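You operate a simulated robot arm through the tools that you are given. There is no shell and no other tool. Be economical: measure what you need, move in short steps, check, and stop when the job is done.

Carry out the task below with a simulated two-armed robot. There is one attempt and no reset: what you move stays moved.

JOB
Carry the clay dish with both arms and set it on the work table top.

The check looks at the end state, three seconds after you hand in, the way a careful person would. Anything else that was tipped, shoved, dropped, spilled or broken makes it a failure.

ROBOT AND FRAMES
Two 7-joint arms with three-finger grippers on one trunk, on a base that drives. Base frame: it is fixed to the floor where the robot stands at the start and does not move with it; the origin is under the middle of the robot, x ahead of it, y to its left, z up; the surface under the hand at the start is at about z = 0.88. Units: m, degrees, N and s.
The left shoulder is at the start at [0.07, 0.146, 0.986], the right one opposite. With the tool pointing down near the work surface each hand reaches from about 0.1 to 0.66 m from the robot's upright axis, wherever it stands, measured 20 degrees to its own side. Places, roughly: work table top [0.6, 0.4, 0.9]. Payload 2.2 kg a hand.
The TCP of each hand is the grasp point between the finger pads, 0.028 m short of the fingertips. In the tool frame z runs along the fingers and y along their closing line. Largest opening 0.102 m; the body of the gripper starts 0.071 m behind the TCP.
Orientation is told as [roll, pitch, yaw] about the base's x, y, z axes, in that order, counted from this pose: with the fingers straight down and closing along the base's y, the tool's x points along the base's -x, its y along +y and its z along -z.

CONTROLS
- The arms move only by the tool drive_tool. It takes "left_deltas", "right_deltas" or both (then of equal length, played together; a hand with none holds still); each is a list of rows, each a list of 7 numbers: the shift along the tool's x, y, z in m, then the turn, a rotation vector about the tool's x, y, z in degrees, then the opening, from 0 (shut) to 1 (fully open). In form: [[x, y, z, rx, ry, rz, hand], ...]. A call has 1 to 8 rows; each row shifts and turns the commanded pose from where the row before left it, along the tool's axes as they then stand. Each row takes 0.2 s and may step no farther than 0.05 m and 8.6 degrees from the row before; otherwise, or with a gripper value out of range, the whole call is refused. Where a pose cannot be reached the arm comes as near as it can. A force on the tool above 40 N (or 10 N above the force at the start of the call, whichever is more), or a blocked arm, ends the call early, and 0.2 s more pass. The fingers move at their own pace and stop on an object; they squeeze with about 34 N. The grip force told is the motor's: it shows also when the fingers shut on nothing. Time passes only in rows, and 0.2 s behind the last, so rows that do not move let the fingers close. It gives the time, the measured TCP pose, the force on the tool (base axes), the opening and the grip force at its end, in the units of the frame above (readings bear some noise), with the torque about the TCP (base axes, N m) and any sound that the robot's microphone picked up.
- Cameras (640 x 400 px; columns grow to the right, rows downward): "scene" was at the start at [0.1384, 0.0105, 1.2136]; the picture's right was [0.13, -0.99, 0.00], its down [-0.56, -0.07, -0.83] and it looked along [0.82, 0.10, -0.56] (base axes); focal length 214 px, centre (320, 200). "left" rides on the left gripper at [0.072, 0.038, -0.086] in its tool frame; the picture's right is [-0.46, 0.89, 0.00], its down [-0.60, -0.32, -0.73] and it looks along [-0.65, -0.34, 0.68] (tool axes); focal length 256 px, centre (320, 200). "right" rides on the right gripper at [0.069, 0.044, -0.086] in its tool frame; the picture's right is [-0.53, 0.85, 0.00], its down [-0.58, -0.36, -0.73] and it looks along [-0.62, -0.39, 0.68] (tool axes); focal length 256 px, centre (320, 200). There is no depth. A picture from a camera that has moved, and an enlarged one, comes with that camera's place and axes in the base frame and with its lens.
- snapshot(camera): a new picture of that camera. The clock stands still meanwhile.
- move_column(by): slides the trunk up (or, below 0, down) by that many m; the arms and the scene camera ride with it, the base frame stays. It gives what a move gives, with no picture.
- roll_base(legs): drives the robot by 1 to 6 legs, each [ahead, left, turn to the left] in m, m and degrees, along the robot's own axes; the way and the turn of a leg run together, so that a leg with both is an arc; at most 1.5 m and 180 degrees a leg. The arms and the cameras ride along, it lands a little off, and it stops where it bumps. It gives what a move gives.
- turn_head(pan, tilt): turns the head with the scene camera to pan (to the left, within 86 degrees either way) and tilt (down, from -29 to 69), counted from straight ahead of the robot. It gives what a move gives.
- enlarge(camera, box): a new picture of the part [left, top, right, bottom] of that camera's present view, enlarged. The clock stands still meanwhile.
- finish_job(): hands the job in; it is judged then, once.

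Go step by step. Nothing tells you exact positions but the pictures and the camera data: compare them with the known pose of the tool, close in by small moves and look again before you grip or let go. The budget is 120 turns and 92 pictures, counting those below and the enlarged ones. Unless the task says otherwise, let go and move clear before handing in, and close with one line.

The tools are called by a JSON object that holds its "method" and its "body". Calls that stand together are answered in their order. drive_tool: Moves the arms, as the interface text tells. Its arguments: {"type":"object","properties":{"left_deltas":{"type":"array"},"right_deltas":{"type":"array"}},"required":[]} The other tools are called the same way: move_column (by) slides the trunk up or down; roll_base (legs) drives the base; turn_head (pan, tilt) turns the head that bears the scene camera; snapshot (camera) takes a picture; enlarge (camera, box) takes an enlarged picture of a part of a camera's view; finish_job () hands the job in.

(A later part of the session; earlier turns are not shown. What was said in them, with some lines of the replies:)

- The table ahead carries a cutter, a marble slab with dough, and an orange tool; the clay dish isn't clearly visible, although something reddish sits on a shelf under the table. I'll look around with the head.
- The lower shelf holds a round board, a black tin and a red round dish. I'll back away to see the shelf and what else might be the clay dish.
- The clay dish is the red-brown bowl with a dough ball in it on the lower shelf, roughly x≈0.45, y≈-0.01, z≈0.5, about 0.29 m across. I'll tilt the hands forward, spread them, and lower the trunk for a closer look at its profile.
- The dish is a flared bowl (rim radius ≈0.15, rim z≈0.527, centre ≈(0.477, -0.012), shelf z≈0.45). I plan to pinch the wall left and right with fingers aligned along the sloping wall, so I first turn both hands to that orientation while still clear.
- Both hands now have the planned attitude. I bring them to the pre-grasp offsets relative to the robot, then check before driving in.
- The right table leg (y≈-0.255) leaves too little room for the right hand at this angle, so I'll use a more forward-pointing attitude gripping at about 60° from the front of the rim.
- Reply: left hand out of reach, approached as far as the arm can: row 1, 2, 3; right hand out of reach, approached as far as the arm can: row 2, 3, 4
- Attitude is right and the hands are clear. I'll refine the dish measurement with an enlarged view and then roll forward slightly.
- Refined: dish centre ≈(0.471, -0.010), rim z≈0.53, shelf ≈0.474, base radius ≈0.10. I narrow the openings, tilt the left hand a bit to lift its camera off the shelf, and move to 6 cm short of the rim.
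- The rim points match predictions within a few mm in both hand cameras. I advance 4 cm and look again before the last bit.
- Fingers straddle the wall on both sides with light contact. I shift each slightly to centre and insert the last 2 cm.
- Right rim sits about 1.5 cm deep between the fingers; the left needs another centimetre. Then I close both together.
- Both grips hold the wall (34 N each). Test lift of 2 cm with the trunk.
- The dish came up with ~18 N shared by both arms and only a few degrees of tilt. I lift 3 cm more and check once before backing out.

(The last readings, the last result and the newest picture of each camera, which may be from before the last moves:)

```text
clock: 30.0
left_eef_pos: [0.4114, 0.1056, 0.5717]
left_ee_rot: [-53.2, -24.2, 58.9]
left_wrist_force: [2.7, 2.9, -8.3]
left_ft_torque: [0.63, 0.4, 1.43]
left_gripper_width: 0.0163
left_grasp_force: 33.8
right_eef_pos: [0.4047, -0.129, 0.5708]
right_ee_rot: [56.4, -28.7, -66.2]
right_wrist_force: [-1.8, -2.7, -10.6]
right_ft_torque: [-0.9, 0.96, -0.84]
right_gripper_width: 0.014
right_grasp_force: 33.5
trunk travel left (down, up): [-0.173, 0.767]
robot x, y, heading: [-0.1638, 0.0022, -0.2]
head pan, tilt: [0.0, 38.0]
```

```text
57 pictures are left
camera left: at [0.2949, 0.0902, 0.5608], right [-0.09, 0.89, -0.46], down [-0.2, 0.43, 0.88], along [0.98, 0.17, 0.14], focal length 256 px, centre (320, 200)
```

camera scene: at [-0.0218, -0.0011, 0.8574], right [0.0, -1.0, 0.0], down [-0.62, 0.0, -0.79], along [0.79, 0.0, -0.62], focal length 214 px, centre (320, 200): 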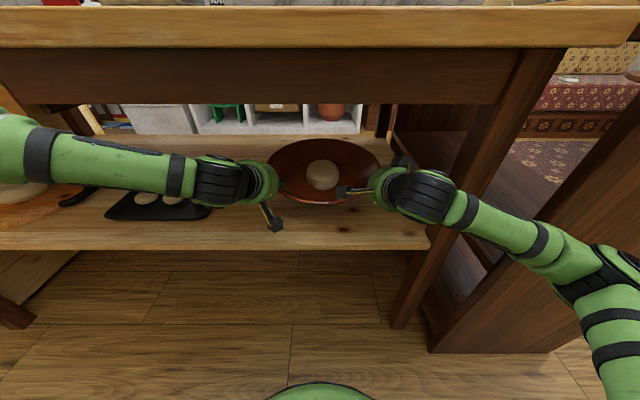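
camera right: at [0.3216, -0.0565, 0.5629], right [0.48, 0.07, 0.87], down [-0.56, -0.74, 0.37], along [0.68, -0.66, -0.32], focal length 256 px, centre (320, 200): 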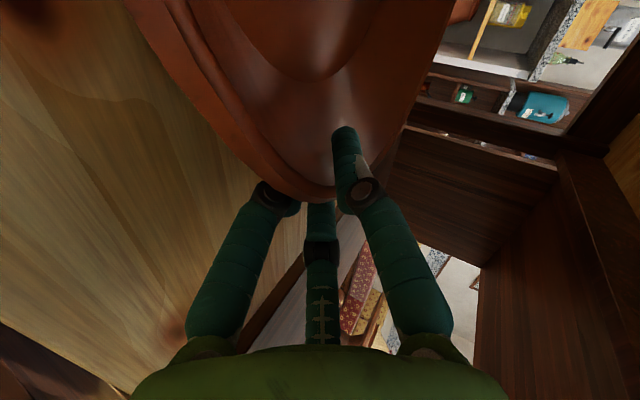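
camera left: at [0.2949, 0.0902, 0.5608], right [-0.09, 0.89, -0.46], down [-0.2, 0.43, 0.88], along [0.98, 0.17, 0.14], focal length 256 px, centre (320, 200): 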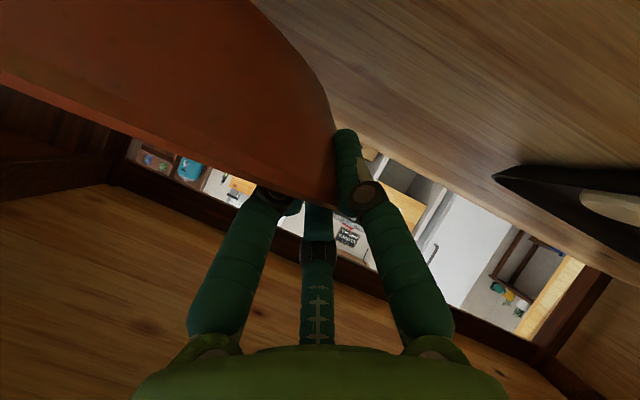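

Stable hold, clear of the shelf. I back the robot out from under the table.

{"method": "roll_base", "body": {"legs": [[-0.1, 0, 0], [-0.38, 0, 0]]}}

{"method": "snapshot", "body": {"camera": "scene"}}

```text
clock: 33.1
left_eef_pos: [-0.0768, 0.1065, 0.5711]
left_ee_rot: [-53.0, -24.2, 58.7]
left_wrist_force: [2.2, 6.1, -6.7]
left_ft_torque: [0.32, 0.44, 1.16]
left_gripper_width: 0.0156
left_grasp_force: 34.2
right_eef_pos: [-0.0837, -0.1302, 0.5706]
right_ee_rot: [56.4, -28.8, -66.3]
right_wrist_force: [-1.7, -5.5, -10.1]
right_ft_torque: [-0.78, 0.88, -0.68]
right_gripper_width: 0.0136
right_grasp_force: 34.3
trunk travel left (down, up): [-0.173, 0.767]
robot x, y, heading: [-0.6482, 0.0014, -0.2]
head pan, tilt: [0.0, 38.0]
```

```text
56 pictures are left
camera scene: at [-0.5103, -0.001, 0.8575], right [0.0, -1.0, 0.0], down [-0.62, 0.0, -0.79], along [0.79, 0.0, -0.62], focal length 214 px, centre (320, 200)
```

scene: 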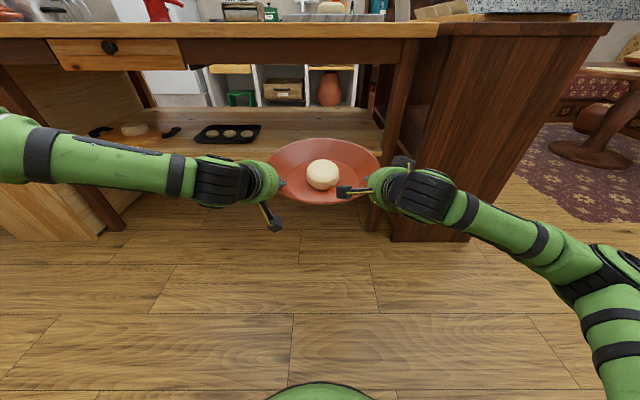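

Out and level. Raise the trunk to bring the dish above table height.

{"method": "move_column", "body": {"by": 0.45}}

{"method": "turn_head", "body": {"pan": 15, "tilt": 30}}

{"method": "snapshot", "body": {"camera": "scene"}}

```text
refused: 0.45 is not a number from -0.4 to 0.4
```

```text
clock: 33.9
left_eef_pos: [-0.077, 0.1057, 0.5707]
left_ee_rot: [-53.1, -24.2, 58.8]
left_wrist_force: [2.5, -3.2, -6.8]
left_ft_torque: [0.29, 0.6, 1.14]
left_gripper_width: 0.0159
left_grasp_force: 33.9
right_eef_pos: [-0.0824, -0.1312, 0.5707]
right_ee_rot: [56.2, -28.9, -66.2]
right_wrist_force: [-2.7, 3.3, -10.3]
right_ft_torque: [-0.73, 0.78, -0.62]
right_gripper_width: 0.0136
right_grasp_force: 34.6
trunk travel left (down, up): [-0.173, 0.767]
robot x, y, heading: [-0.6495, -0.0017, -0.2]
head pan, tilt: [15.0, 30.0]
```

```text
55 pictures are left
camera scene: at [-0.509, 0.0223, 0.8698], right [0.26, -0.97, 0.0], down [-0.49, -0.13, -0.86], along [0.84, 0.22, -0.5], focal length 214 px, centre (320, 200)
```

scene: 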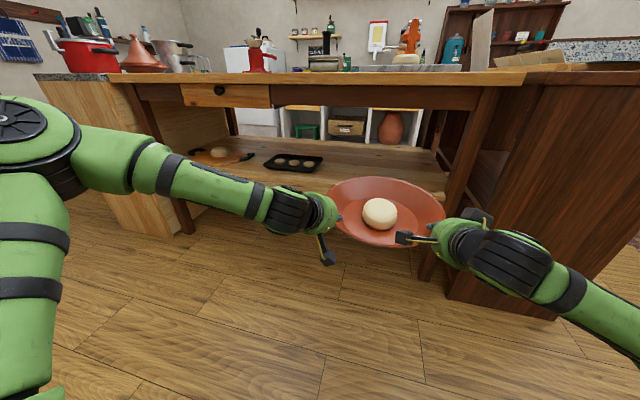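

{"method": "move_column", "body": {"by": 0.4}}

{"method": "move_column", "body": {"by": 0.05}}

{"method": "snapshot", "body": {"camera": "scene"}}

```text
clock: 37.8
left_eef_pos: [-0.0756, 0.1059, 0.9715]
left_ee_rot: [-53.1, -24.2, 58.8]
left_wrist_force: [1.9, -0.5, -6.3]
left_ft_torque: [0.22, 0.46, 1.08]
left_gripper_width: 0.0157
left_grasp_force: 33.7
right_eef_pos: [-0.0818, -0.1295, 0.9706]
right_ee_rot: [56.3, -28.8, -66.3]
right_wrist_force: [-2.5, 1.5, -10.4]
right_ft_torque: [-0.77, 0.87, -0.52]
right_gripper_width: 0.0134
right_grasp_force: 33.8
trunk travel left (down, up): [-0.573, 0.367]
robot x, y, heading: [-0.6503, -0.0039, 0.1]
head pan, tilt: [15.0, 30.0]
```

```text
clock: 38.7
left_eef_pos: [-0.0747, 0.1068, 1.0205]
left_ee_rot: [-53.1, -24.0, 58.8]
left_wrist_force: [2.4, -1.6, -6.4]
left_ft_torque: [0.27, 0.47, 1.11]
left_gripper_width: 0.0156
left_grasp_force: 33.4
right_eef_pos: [-0.0812, -0.1303, 1.0206]
right_ee_rot: [56.3, -28.9, -66.3]
right_wrist_force: [-2.8, 1.3, -10.8]
right_ft_torque: [-0.73, 0.87, -0.46]
right_gripper_width: 0.0137
right_grasp_force: 34.0
trunk travel left (down, up): [-0.623, 0.317]
robot x, y, heading: [-0.6517, -0.0006, 0.0]
head pan, tilt: [15.0, 30.0]
```

```text
54 pictures are left
camera scene: at [-0.5074, 0.0223, 1.3197], right [0.26, -0.97, 0.0], down [-0.49, -0.13, -0.86], along [0.84, 0.22, -0.5], focal length 214 px, centre (320, 200)
```

scene: 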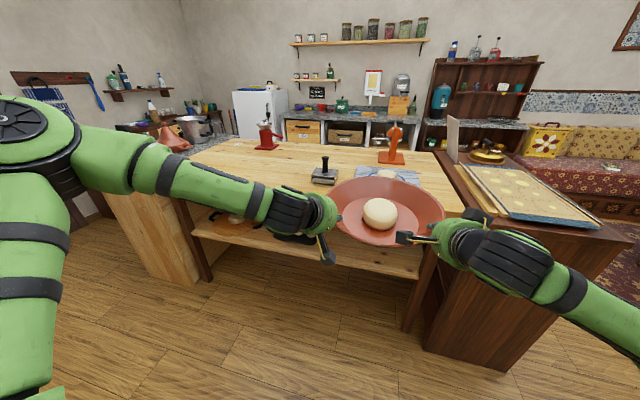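

The table's free area is left of the cutter (cutter y≈0.19–0.33, x≈0.36–0.47). I'll drive left 0.58 m, then check the view before going forward to put the dish around (0.46, 0.57).

{"method": "roll_base", "body": {"legs": [[0, 0.58, 0]]}}

{"method": "turn_head", "body": {"pan": 0, "tilt": 35}}

{"method": "snapshot", "body": {"camera": "scene"}}

```text
clock: 42.0
left_eef_pos: [-0.0787, 0.6932, 1.0198]
left_ee_rot: [-53.0, -24.3, 59.4]
left_wrist_force: [2.9, -0.3, -6.5]
left_ft_torque: [0.32, 0.56, 1.13]
left_gripper_width: 0.0153
left_grasp_force: 34.0
right_eef_pos: [-0.0816, 0.4576, 1.02]
right_ee_rot: [56.2, -28.8, -65.7]
right_wrist_force: [-2.2, -0.5, -10.6]
right_ft_torque: [-0.77, 0.8, -0.5]
right_gripper_width: 0.0133
right_grasp_force: 34.1
trunk travel left (down, up): [-0.623, 0.317]
robot x, y, heading: [-0.6493, 0.5822, 0.5]
head pan, tilt: [15.0, 30.0]
```

```text
clock: 42.8
left_eef_pos: [-0.0788, 0.6944, 1.0207]
left_ee_rot: [-52.9, -24.2, 59.5]
left_wrist_force: [2.9, -3.2, -7.6]
left_ft_torque: [0.26, 0.67, 1.11]
left_gripper_width: 0.0154
left_grasp_force: 34.1
right_eef_pos: [-0.0826, 0.4579, 1.0201]
right_ee_rot: [56.1, -28.8, -65.6]
right_wrist_force: [-2.5, 3.0, -10.1]
right_ft_torque: [-0.7, 0.64, -0.52]
right_gripper_width: 0.0133
right_grasp_force: 34.4
trunk travel left (down, up): [-0.623, 0.317]
robot x, y, heading: [-0.6483, 0.5789, 0.4]
head pan, tilt: [0.0, 35.0]
```

```text
53 pictures are left
camera scene: at [-0.5092, 0.5823, 1.312], right [0.01, -1.0, 0.0], down [-0.58, -0.01, -0.82], along [0.82, 0.01, -0.58], focal length 214 px, centre (320, 200)
```

scene: 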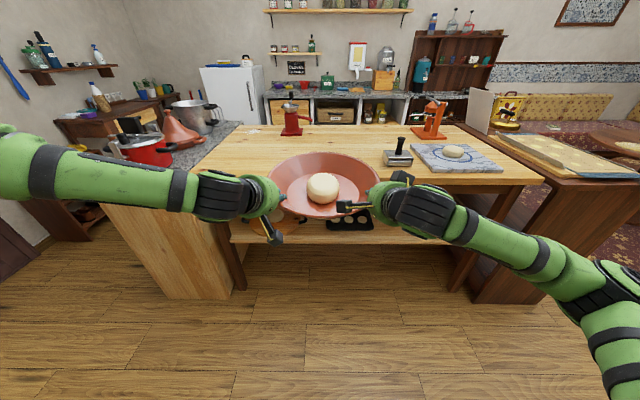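

The table's left edge is near y≈1.1 with a counter and pots beyond. Before driving ahead I check where the left elbow is.

{"method": "turn_head", "body": {"pan": 60, "tilt": 30}}

{"method": "snapshot", "body": {"camera": "scene"}}

```text
clock: 44.0
left_eef_pos: [-0.0783, 0.6933, 1.0206]
left_ee_rot: [-53.0, -24.2, 59.3]
left_wrist_force: [3.1, -2.6, -6.8]
left_ft_torque: [0.29, 0.58, 1.06]
left_gripper_width: 0.0153
left_grasp_force: 34.4
right_eef_pos: [-0.0821, 0.4574, 1.0203]
right_ee_rot: [56.2, -28.8, -65.7]
right_wrist_force: [-2.4, 2.9, -10.4]
right_ft_torque: [-0.68, 0.75, -0.41]
right_gripper_width: 0.0132
right_grasp_force: 33.5
trunk travel left (down, up): [-0.623, 0.317]
robot x, y, heading: [-0.6553, 0.5828, 0.5]
head pan, tilt: [60.0, 30.0]
```

```text
52 pictures are left
camera scene: at [-0.5528, 0.6599, 1.3199], right [0.87, -0.49, 0.0], down [-0.25, -0.43, -0.87], along [0.43, 0.75, -0.5], focal length 214 px, centre (320, 200)
```

scene: 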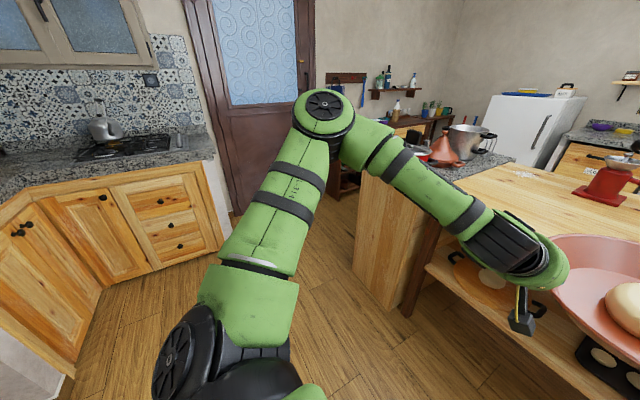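

The elbow is high and well back, so it clears everything. Driving forward in two legs to bring the dish over the table.

{"method": "roll_base", "body": {"legs": [[0.3, 0, 0]]}}

{"method": "turn_head", "body": {"pan": 0, "tilt": 45}}

{"method": "snapshot", "body": {"camera": "scene"}}

```text
clock: 46.1
left_eef_pos: [0.2148, 0.6989, 1.021]
left_ee_rot: [-53.1, -24.2, 59.6]
left_wrist_force: [2.7, -1.2, -6.8]
left_ft_torque: [0.21, 0.58, 1.07]
left_gripper_width: 0.0153
left_grasp_force: 33.8
right_eef_pos: [0.212, 0.4628, 1.0216]
right_ee_rot: [56.3, -28.8, -65.5]
right_wrist_force: [-3.3, 1.7, -10.2]
right_ft_torque: [-0.65, 0.75, -0.38]
right_gripper_width: 0.0134
right_grasp_force: 34.4
trunk travel left (down, up): [-0.623, 0.317]
robot x, y, heading: [-0.3589, 0.5826, 0.7]
head pan, tilt: [60.0, 30.0]
```

```text
clock: 47.4
left_eef_pos: [0.216, 0.6992, 1.0216]
left_ee_rot: [-53.0, -24.2, 59.5]
left_wrist_force: [2.2, -3.7, -6.8]
left_ft_torque: [0.27, 0.68, 1.06]
left_gripper_width: 0.0149
left_grasp_force: 33.7
right_eef_pos: [0.2126, 0.4617, 1.0215]
right_ee_rot: [56.2, -28.8, -65.4]
right_wrist_force: [-2.5, 3.9, -10.0]
right_ft_torque: [-0.63, 0.64, -0.46]
right_gripper_width: 0.0133
right_grasp_force: 34.3
trunk travel left (down, up): [-0.623, 0.317]
robot x, y, heading: [-0.3567, 0.5841, 0.9]
head pan, tilt: [0.0, 45.0]
```

```text
51 pictures are left
camera scene: at [-0.2212, 0.5857, 1.2972], right [0.01, -1.0, 0.0], down [-0.71, -0.01, -0.71], along [0.71, 0.01, -0.71], focal length 214 px, centre (320, 200)
```

scene: 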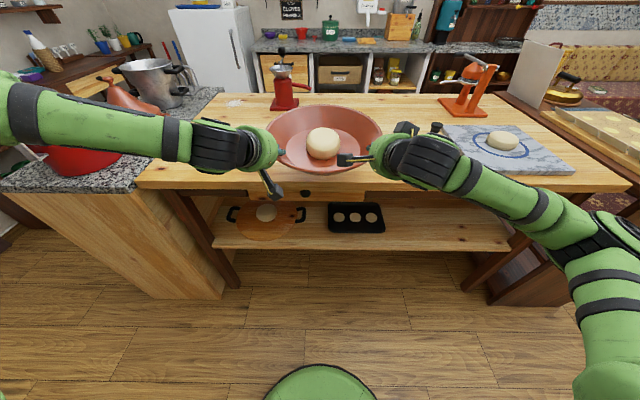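

{"method": "roll_base", "body": {"legs": [[0.165, 0, -0.8]]}}

{"method": "turn_head", "body": {"pan": 0, "tilt": 50}}

{"method": "snapshot", "body": {"camera": "scene"}}

{"method": "snapshot", "body": {"camera": "right"}}

{"method": "snapshot", "body": {"camera": "left"}}

```text
clock: 48.8
left_eef_pos: [0.3781, 0.6913, 1.0221]
left_ee_rot: [-53.1, -24.2, 58.8]
left_wrist_force: [3.0, -1.4, -6.5]
left_ft_torque: [0.25, 0.65, 1.09]
left_gripper_width: 0.0149
left_grasp_force: 34.5
right_eef_pos: [0.3693, 0.4551, 1.0207]
right_ee_rot: [56.2, -28.8, -66.3]
right_wrist_force: [-2.3, 2.1, -9.6]
right_ft_torque: [-0.64, 0.72, -0.39]
right_gripper_width: 0.0134
right_grasp_force: 34.3
trunk travel left (down, up): [-0.623, 0.317]
robot x, y, heading: [-0.1939, 0.5843, -0.2]
head pan, tilt: [0.0, 45.0]
```

```text
clock: 49.5
left_eef_pos: [0.38, 0.691, 1.0198]
left_ee_rot: [-52.9, -24.1, 58.8]
left_wrist_force: [2.1, -3.4, -7.5]
left_ft_torque: [0.24, 0.82, 1.08]
left_gripper_width: 0.0149
left_grasp_force: 33.6
right_eef_pos: [0.3714, 0.4552, 1.0192]
right_ee_rot: [56.0, -28.8, -66.1]
right_wrist_force: [-2.6, 3.1, -9.5]
right_ft_torque: [-0.6, 0.49, -0.53]
right_gripper_width: 0.0132
right_grasp_force: 34.3
trunk travel left (down, up): [-0.623, 0.317]
robot x, y, heading: [-0.196, 0.5849, 0.0]
head pan, tilt: [0.0, 50.0]
```

```text
50 pictures are left
camera scene: at [-0.0633, 0.5846, 1.2902], right [0.0, -1.0, 0.0], down [-0.77, 0.0, -0.64], along [0.64, 0.0, -0.77], focal length 214 px, centre (320, 200)
```

scene: 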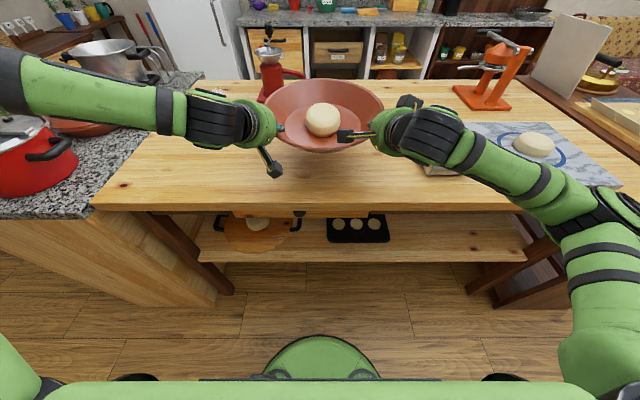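

```text
49 pictures are left
camera right: at [0.2898, 0.5287, 1.0608], right [0.49, 0.07, 0.87], down [-0.56, -0.74, 0.37], along [0.67, -0.67, -0.32], focal length 256 px, centre (320, 200)
```

right: 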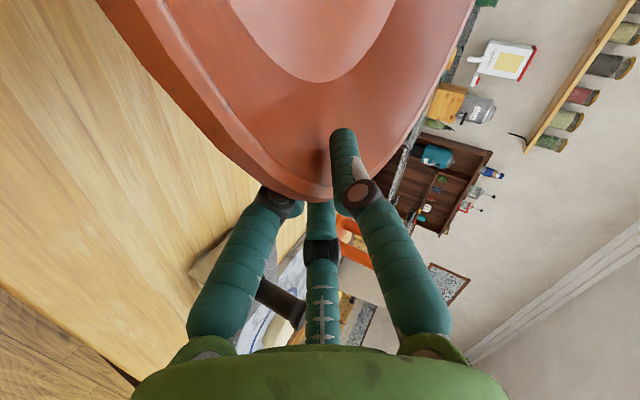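

```text
48 pictures are left
camera left: at [0.2623, 0.6756, 1.0099], right [-0.09, 0.89, -0.45], down [-0.2, 0.43, 0.88], along [0.98, 0.17, 0.14], focal length 256 px, centre (320, 200)
```

left: 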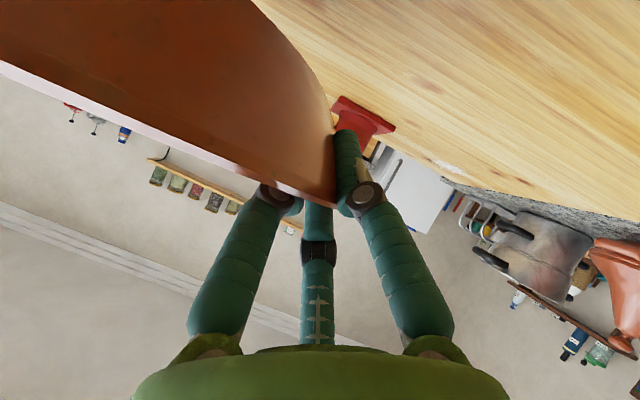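

Dish is over clear table: centre ≈(0.44, 0.58), cutter and red grinder well away. Lowering with the trunk, first 7 cm, then small steps watching the force.

{"method": "move_column", "body": {"by": -0.065}}

{"method": "enlarge", "body": {"camera": "scene", "box": [220, 80, 460, 230]}}

{"method": "snapshot", "body": {"camera": "left"}}

```text
clock: 50.5
left_eef_pos: [0.3797, 0.6928, 0.9554]
left_ee_rot: [-53.0, -24.2, 58.9]
left_wrist_force: [2.6, -2.4, -7.7]
left_ft_torque: [0.25, 0.7, 1.08]
left_gripper_width: 0.0154
left_grasp_force: 33.2
right_eef_pos: [0.3719, 0.455, 0.9553]
right_ee_rot: [56.3, -28.8, -66.4]
right_wrist_force: [-2.5, 2.0, -9.5]
right_ft_torque: [-0.59, 0.65, -0.41]
right_gripper_width: 0.0134
right_grasp_force: 33.7
trunk travel left (down, up): [-0.558, 0.382]
robot x, y, heading: [-0.1968, 0.5892, -0.1]
head pan, tilt: [0.0, 50.0]
```

```text
2.67 times, centred on (340, 155) of scene
camera zoom: at [-0.0644, 0.5846, 1.2253], right [0.0, -1.0, 0.0], down [-0.77, 0.0, -0.64], along [0.64, 0.0, -0.77], focal length 572 px, centre (267, 320)
```

zoom: 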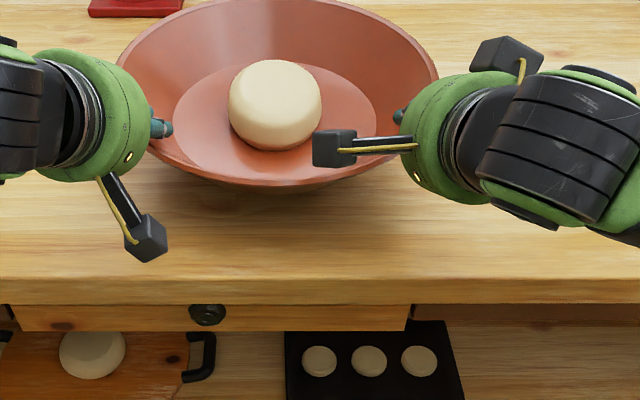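

```text
46 pictures are left
camera left: at [0.2616, 0.6756, 0.9457], right [-0.09, 0.89, -0.46], down [-0.2, 0.43, 0.88], along [0.98, 0.17, 0.14], focal length 256 px, centre (320, 200)
```

left: 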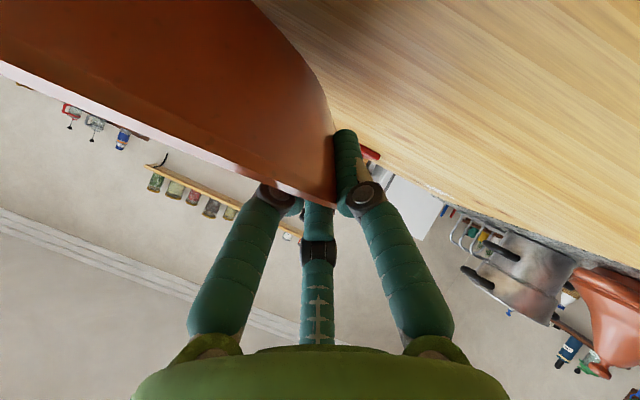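

{"method": "move_column", "body": {"by": -0.012}}

{"method": "move_column", "body": {"by": -0.006}}

{"method": "enlarge", "body": {"camera": "scene", "box": [220, 80, 460, 230]}}

```text
clock: 51.1
left_eef_pos: [0.3789, 0.6927, 0.9439]
left_ee_rot: [-53.0, -24.2, 58.8]
left_wrist_force: [3.2, -2.3, -6.6]
left_ft_torque: [0.28, 0.67, 1.11]
left_gripper_width: 0.0151
left_grasp_force: 33.5
right_eef_pos: [0.3714, 0.455, 0.9425]
right_ee_rot: [56.1, -28.9, -66.4]
right_wrist_force: [-3.6, 2.3, -9.4]
right_ft_torque: [-0.58, 0.66, -0.3]
right_gripper_width: 0.0133
right_grasp_force: 34.3
trunk travel left (down, up): [-0.546, 0.394]
robot x, y, heading: [-0.1937, 0.5832, -0.0]
head pan, tilt: [0.0, 50.0]
```

```text
clock: 51.7
left_eef_pos: [0.3793, 0.6929, 0.9366]
left_ee_rot: [-53.0, -24.1, 58.7]
left_wrist_force: [3.2, -2.5, -7.9]
left_ft_torque: [0.28, 0.65, 1.11]
left_gripper_width: 0.015
left_grasp_force: 34.2
right_eef_pos: [0.3709, 0.4564, 0.9373]
right_ee_rot: [56.1, -28.8, -66.4]
right_wrist_force: [-3.5, 2.3, -9.3]
right_ft_torque: [-0.55, 0.64, -0.31]
right_gripper_width: 0.0131
right_grasp_force: 34.1
trunk travel left (down, up): [-0.54, 0.4]
robot x, y, heading: [-0.193, 0.5832, -0.3]
head pan, tilt: [0.0, 50.0]
```

```text
2.67 times, centred on (340, 155) of scene
camera zoom: at [-0.0644, 0.5846, 1.2073], right [0.0, -1.0, 0.0], down [-0.77, 0.0, -0.64], along [0.64, 0.0, -0.77], focal length 572 px, centre (267, 320)
```

zoom: 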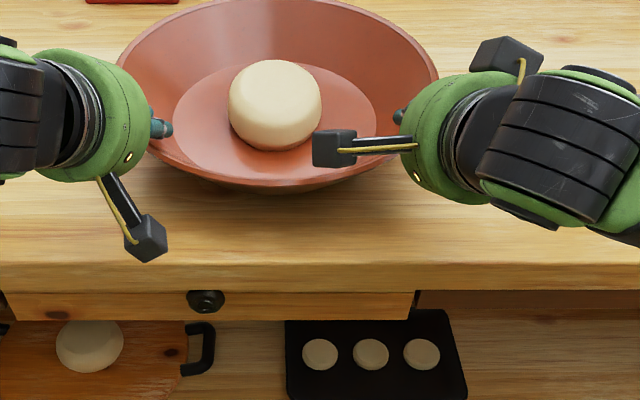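

{"method": "move_column", "body": {"by": -0.005}}

{"method": "move_column", "body": {"by": -0.003}}

{"method": "enlarge", "body": {"camera": "left", "box": [160, 0, 480, 200]}}

```text
clock: 52.2
left_eef_pos: [0.3794, 0.6934, 0.9344]
left_ee_rot: [-53.0, -24.2, 59.0]
left_wrist_force: [3.3, -2.2, -6.7]
left_ft_torque: [0.26, 0.73, 1.1]
left_gripper_width: 0.0151
left_grasp_force: 33.8
right_eef_pos: [0.3712, 0.455, 0.9337]
right_ee_rot: [56.2, -28.8, -66.4]
right_wrist_force: [-2.5, 2.4, -7.6]
right_ft_torque: [-0.52, 0.63, -0.36]
right_gripper_width: 0.013
right_grasp_force: 33.5
trunk travel left (down, up): [-0.535, 0.405]
robot x, y, heading: [-0.1973, 0.5884, -0.0]
head pan, tilt: [0.0, 50.0]
```

```text
clock: 52.7
left_eef_pos: [0.3787, 0.6921, 0.933]
left_ee_rot: [-53.4, -24.3, 59.0]
left_wrist_force: [5.6, -0.8, 5.3]
left_ft_torque: [0.15, 0.97, 1.02]
left_gripper_width: 0.015
left_grasp_force: 33.7
right_eef_pos: [0.3706, 0.4551, 0.9338]
right_ee_rot: [56.8, -28.8, -66.6]
right_wrist_force: [1.6, 2.8, 2.1]
right_ft_torque: [-0.59, 0.47, -0.46]
right_gripper_width: 0.0134
right_grasp_force: 34.4
trunk travel left (down, up): [-0.532, 0.408]
robot x, y, heading: [-0.1901, 0.5853, 0.0]
head pan, tilt: [0.0, 50.0]
```

```text
2.00 times, centred on (320, 100) of left
camera zoom: at [0.2612, 0.6756, 0.9225], right [-0.08, 0.89, -0.46], down [-0.2, 0.43, 0.88], along [0.98, 0.17, 0.15], focal length 512 px, centre (320, 400)
```

zoom: 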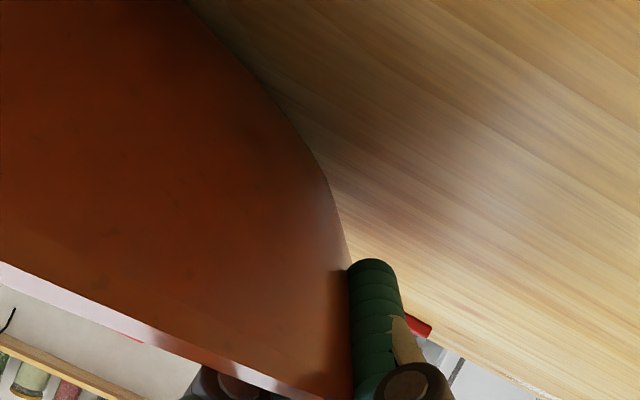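

The dish's near edge has touched down; its far side is still ~1 cm up because of the slight tilt. I rotate both hands gently to lay it level.

{"method": "drive_tool", "body": {"left_deltas": [[0, 0, 0, -0.86, 0.65, -0.23, 0], [0, 0, 0, -0.86, 0.65, -0.23, 0], [0, 0, 0, 0, 0, 0, 0]], "right_deltas": [[0, 0, 0, 0.88, 0.65, 0.1, 0], [0, 0, 0, 0.88, 0.65, 0.1, 0], [0, 0, 0, 0, 0, 0, 0]]}}

{"method": "enlarge", "body": {"camera": "scene", "box": [220, 80, 460, 230]}}

{"method": "enlarge", "body": {"camera": "left", "box": [160, 0, 480, 200]}}

```text
clock: 53.5
left_eef_pos: [0.3779, 0.6921, 0.9341]
left_ee_rot: [-51.3, -23.1, 58.2]
left_wrist_force: [9.3, -6.5, 11.9]
left_ft_torque: [0.08, 1.26, 1.25]
left_gripper_width: 0.0149
left_grasp_force: 34.2
right_eef_pos: [0.372, 0.4552, 0.9315]
right_ee_rot: [54.2, -27.9, -65.4]
right_wrist_force: [4.5, 6.9, 6.1]
right_ft_torque: [-0.7, 0.12, -0.62]
right_gripper_width: 0.0135
right_grasp_force: 34.1
trunk travel left (down, up): [-0.532, 0.408]
robot x, y, heading: [-0.1947, 0.5868, -0.2]
head pan, tilt: [0.0, 50.0]
```

```text
2.67 times, centred on (340, 155) of scene
camera zoom: at [-0.0668, 0.5847, 1.1998], right [0.0, -1.0, 0.0], down [-0.77, 0.0, -0.64], along [0.64, 0.0, -0.77], focal length 572 px, centre (267, 320)
```

zoom: 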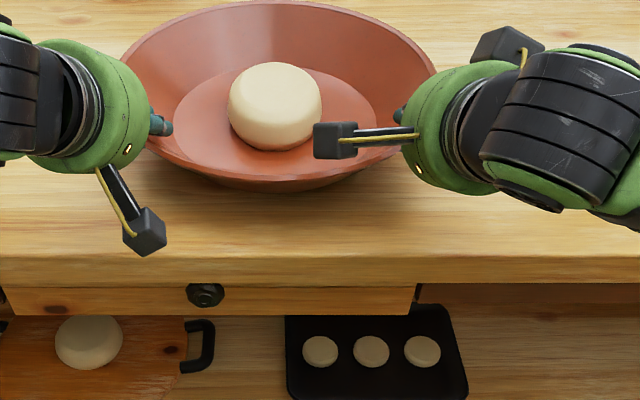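

```text
2.00 times, centred on (320, 100) of left
camera zoom: at [0.2602, 0.6758, 0.9262], right [-0.1, 0.89, -0.45], down [-0.17, 0.43, 0.89], along [0.98, 0.17, 0.11], focal length 512 px, centre (320, 400)
```

zoom: 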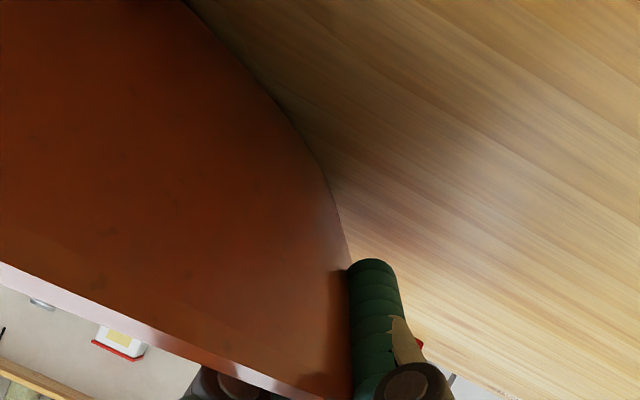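

Contact force rose, so the dish is now bearing on its base. I ease the trunk up a touch to relieve pressure.

{"method": "move_column", "body": {"by": 0.003}}

{"method": "enlarge", "body": {"camera": "right", "box": [120, 0, 480, 225]}}

```text
clock: 54.0
left_eef_pos: [0.3778, 0.692, 0.9334]
left_ee_rot: [-50.9, -22.9, 57.9]
left_wrist_force: [7.0, -7.6, 5.2]
left_ft_torque: [-0.01, 0.92, 1.09]
left_gripper_width: 0.0148
left_grasp_force: 34.0
right_eef_pos: [0.3711, 0.4562, 0.9314]
right_ee_rot: [53.8, -27.9, -64.9]
right_wrist_force: [-0.4, 6.5, 0.8]
right_ft_torque: [-0.44, 0.46, -0.22]
right_gripper_width: 0.0134
right_grasp_force: 34.2
trunk travel left (down, up): [-0.535, 0.405]
robot x, y, heading: [-0.1938, 0.5838, 0.1]
head pan, tilt: [0.0, 50.0]
```

```text
1.78 times, centred on (300, 112) of right
camera zoom: at [0.2893, 0.5283, 0.9773], right [0.52, 0.07, 0.85], down [-0.54, -0.74, 0.39], along [0.66, -0.66, -0.35], focal length 455 px, centre (356, 356)
```

zoom: 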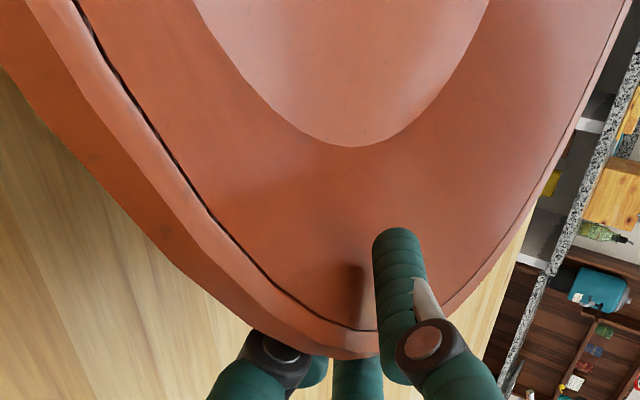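

Nearly balanced; the dish rests on the table. Open both hands together, partially.

{"method": "drive_tool", "body": {"left_deltas": [[0, 0, 0, 0, 0, 0, 0.15], [0, 0, 0, 0, 0, 0, 0.22], [0, 0, 0, 0, 0, 0, 0.32], [0, 0, 0, 0, 0, 0, 0.32]], "right_deltas": [[0, 0, 0, 0, 0, 0, 0.15], [0, 0, 0, 0, 0, 0, 0.22], [0, 0, 0, 0, 0, 0, 0.32], [0, 0, 0, 0, 0, 0, 0.32]]}}

{"method": "enlarge", "body": {"camera": "scene", "box": [220, 80, 460, 230]}}

{"method": "snapshot", "body": {"camera": "left"}}

{"method": "snapshot", "body": {"camera": "right"}}

```text
clock: 55.0
left_eef_pos: [0.376, 0.693, 0.9332]
left_ee_rot: [-51.1, -23.1, 57.9]
left_wrist_force: [0.3, -0.1, 0.0]
left_ft_torque: [-0.01, 0.02, -0.02]
left_gripper_width: 0.0327
left_grasp_force: 0.1
right_eef_pos: [0.3702, 0.454, 0.9342]
right_ee_rot: [54.0, -27.9, -65.3]
right_wrist_force: [0.2, -0.6, 0.5]
right_ft_torque: [0.02, -0.01, 0.03]
right_gripper_width: 0.0328
right_grasp_force: 0.0
trunk travel left (down, up): [-0.535, 0.405]
robot x, y, heading: [-0.1945, 0.5865, -0.3]
head pan, tilt: [0.0, 50.0]
```

```text
2.67 times, centred on (340, 155) of scene
camera zoom: at [-0.0672, 0.5847, 1.2027], right [0.0, -1.0, 0.0], down [-0.77, 0.0, -0.64], along [0.64, 0.0, -0.77], focal length 572 px, centre (267, 320)
```

zoom: 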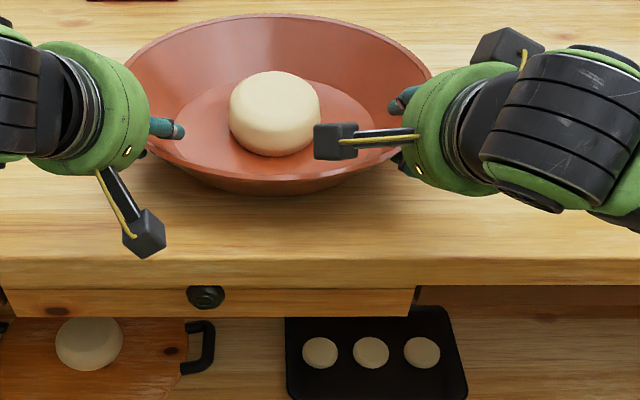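

```text
39 pictures are left
camera left: at [0.2594, 0.6762, 0.9279], right [-0.1, 0.89, -0.45], down [-0.17, 0.43, 0.89], along [0.98, 0.17, 0.1], focal length 256 px, centre (320, 200)
```

left: 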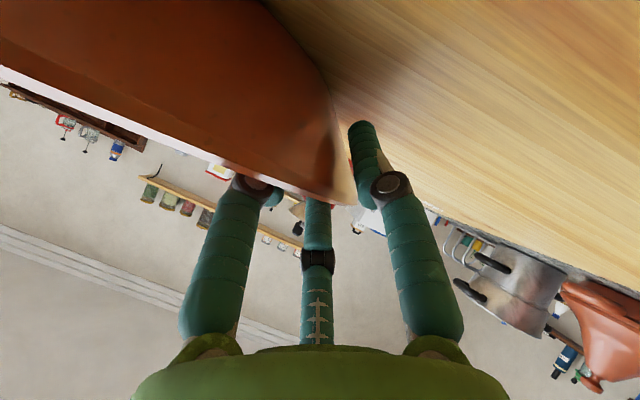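

```text
38 pictures are left
camera right: at [0.289, 0.5279, 0.9789], right [0.51, 0.07, 0.86], down [-0.55, -0.74, 0.39], along [0.66, -0.67, -0.34], focal length 256 px, centre (320, 200)
```

right: 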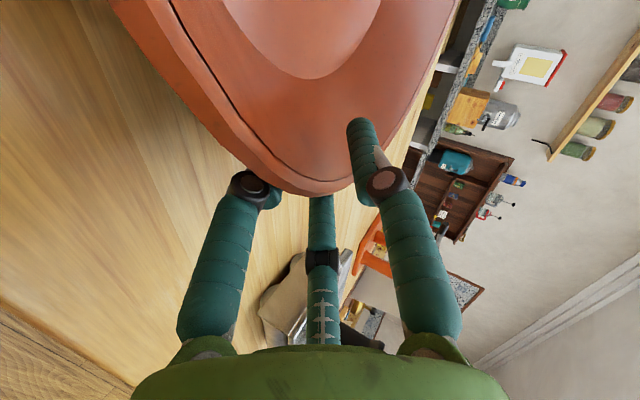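

Both hands free with zero force, dish flat on the table. Back both hands straight out.

{"method": "drive_tool", "body": {"left_deltas": [[0, 0, -0.015, 0, 0, 0, 0.34], [0, 0, -0.02, 0, 0, 0, 0.34], [0, 0, -0.025, 0, 0, 0, 0.34], [0, 0, -0.025, 0, 0, 0, 0.34], [0, 0, -0.025, 0, 0, 0, 0.34]], "right_deltas": [[0, 0, -0.015, 0, 0, 0, 0.34], [0, 0, -0.02, 0, 0, 0, 0.34], [0, 0, -0.025, 0, 0, 0, 0.34], [0, 0, -0.025, 0, 0, 0, 0.34], [0, 0, -0.025, 0, 0, 0, 0.34]]}}

{"method": "snapshot", "body": {"camera": "scene"}}

```text
clock: 56.2
left_eef_pos: [0.2879, 0.7148, 0.9985]
left_ee_rot: [-51.2, -23.1, 58.1]
left_wrist_force: [-0.4, 0.0, -0.6]
left_ft_torque: [-0.03, -0.01, -0.02]
left_gripper_width: 0.0345
left_grasp_force: 0.0
right_eef_pos: [0.2756, 0.4459, 0.9918]
right_ee_rot: [54.1, -28.0, -65.2]
right_wrist_force: [-0.6, -0.4, 0.5]
right_ft_torque: [-0.01, -0.01, -0.03]
right_gripper_width: 0.0345
right_grasp_force: 0.0
trunk travel left (down, up): [-0.535, 0.405]
robot x, y, heading: [-0.1941, 0.5864, 0.1]
head pan, tilt: [0.0, 50.0]
```

```text
37 pictures are left
camera scene: at [-0.0692, 0.5851, 1.2029], right [0.0, -1.0, 0.0], down [-0.76, 0.0, -0.64], along [0.64, 0.0, -0.76], focal length 214 px, centre (320, 200)
```

scene: 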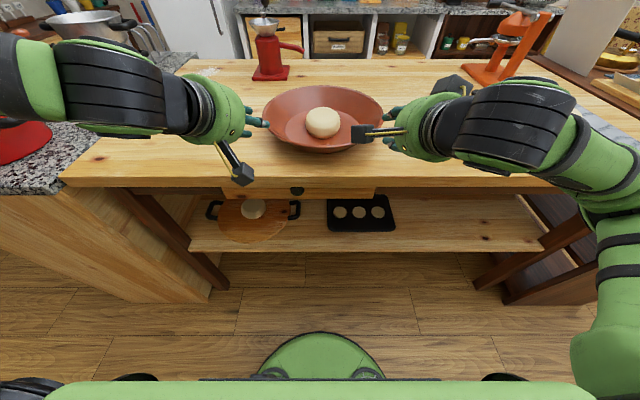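

Hands are clear of the rim. I'll roll straight back and take a final look.

{"method": "roll_base", "body": {"legs": [[-0.3, 0, 0]]}}

{"method": "turn_head", "body": {"pan": -10, "tilt": 35}}

{"method": "snapshot", "body": {"camera": "scene"}}

```text
clock: 58.3
left_eef_pos: [-0.0187, 0.7148, 0.998]
left_ee_rot: [-51.1, -23.2, 58.1]
left_wrist_force: [-0.4, 0.0, -0.3]
left_ft_torque: [-0.02, -0.02, 0.01]
left_gripper_width: 0.0348
left_grasp_force: 0.1
right_eef_pos: [-0.0306, 0.4464, 0.9922]
right_ee_rot: [54.1, -27.9, -65.3]
right_wrist_force: [1.0, -0.1, -0.2]
right_ft_torque: [0.01, 0.02, 0.02]
right_gripper_width: 0.0345
right_grasp_force: 0.2
trunk travel left (down, up): [-0.535, 0.405]
robot x, y, heading: [-0.5008, 0.5843, -0.2]
head pan, tilt: [0.0, 50.0]
```

```text
clock: 59.1
left_eef_pos: [-0.0188, 0.7149, 0.9973]
left_ee_rot: [-51.1, -23.1, 58.1]
left_wrist_force: [0.9, -0.7, 0.4]
left_ft_torque: [-0.01, 0.02, 0.03]
left_gripper_width: 0.0346
left_grasp_force: 0.0
right_eef_pos: [-0.031, 0.4455, 0.9929]
right_ee_rot: [54.1, -27.9, -65.3]
right_wrist_force: [0.4, 0.1, 0.4]
right_ft_torque: [-0.01, 0.0, 0.01]
right_gripper_width: 0.0346
right_grasp_force: 0.0
trunk travel left (down, up): [-0.535, 0.405]
robot x, y, heading: [-0.503, 0.5868, -0.1]
head pan, tilt: [-10.0, 35.0]
```

```text
36 pictures are left
camera scene: at [-0.3659, 0.5699, 1.2243], right [-0.17, -0.98, 0.0], down [-0.57, 0.1, -0.82], along [0.81, -0.14, -0.57], focal length 214 px, centre (320, 200)
```

scene: 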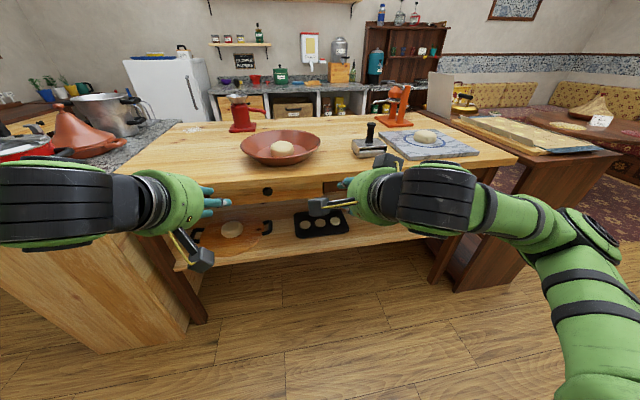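

The dish stands flat on the work table top with its dough inside, everything else undisturbed, and the robot is clear. Handing in.

{"method": "finish_job", "body": {}}

```text
The job is handed in.
```

The clay dish now sits flat on the work table top with its dough still inside. I carried it there with both arms, and the last picture shows nothing else disturbed.
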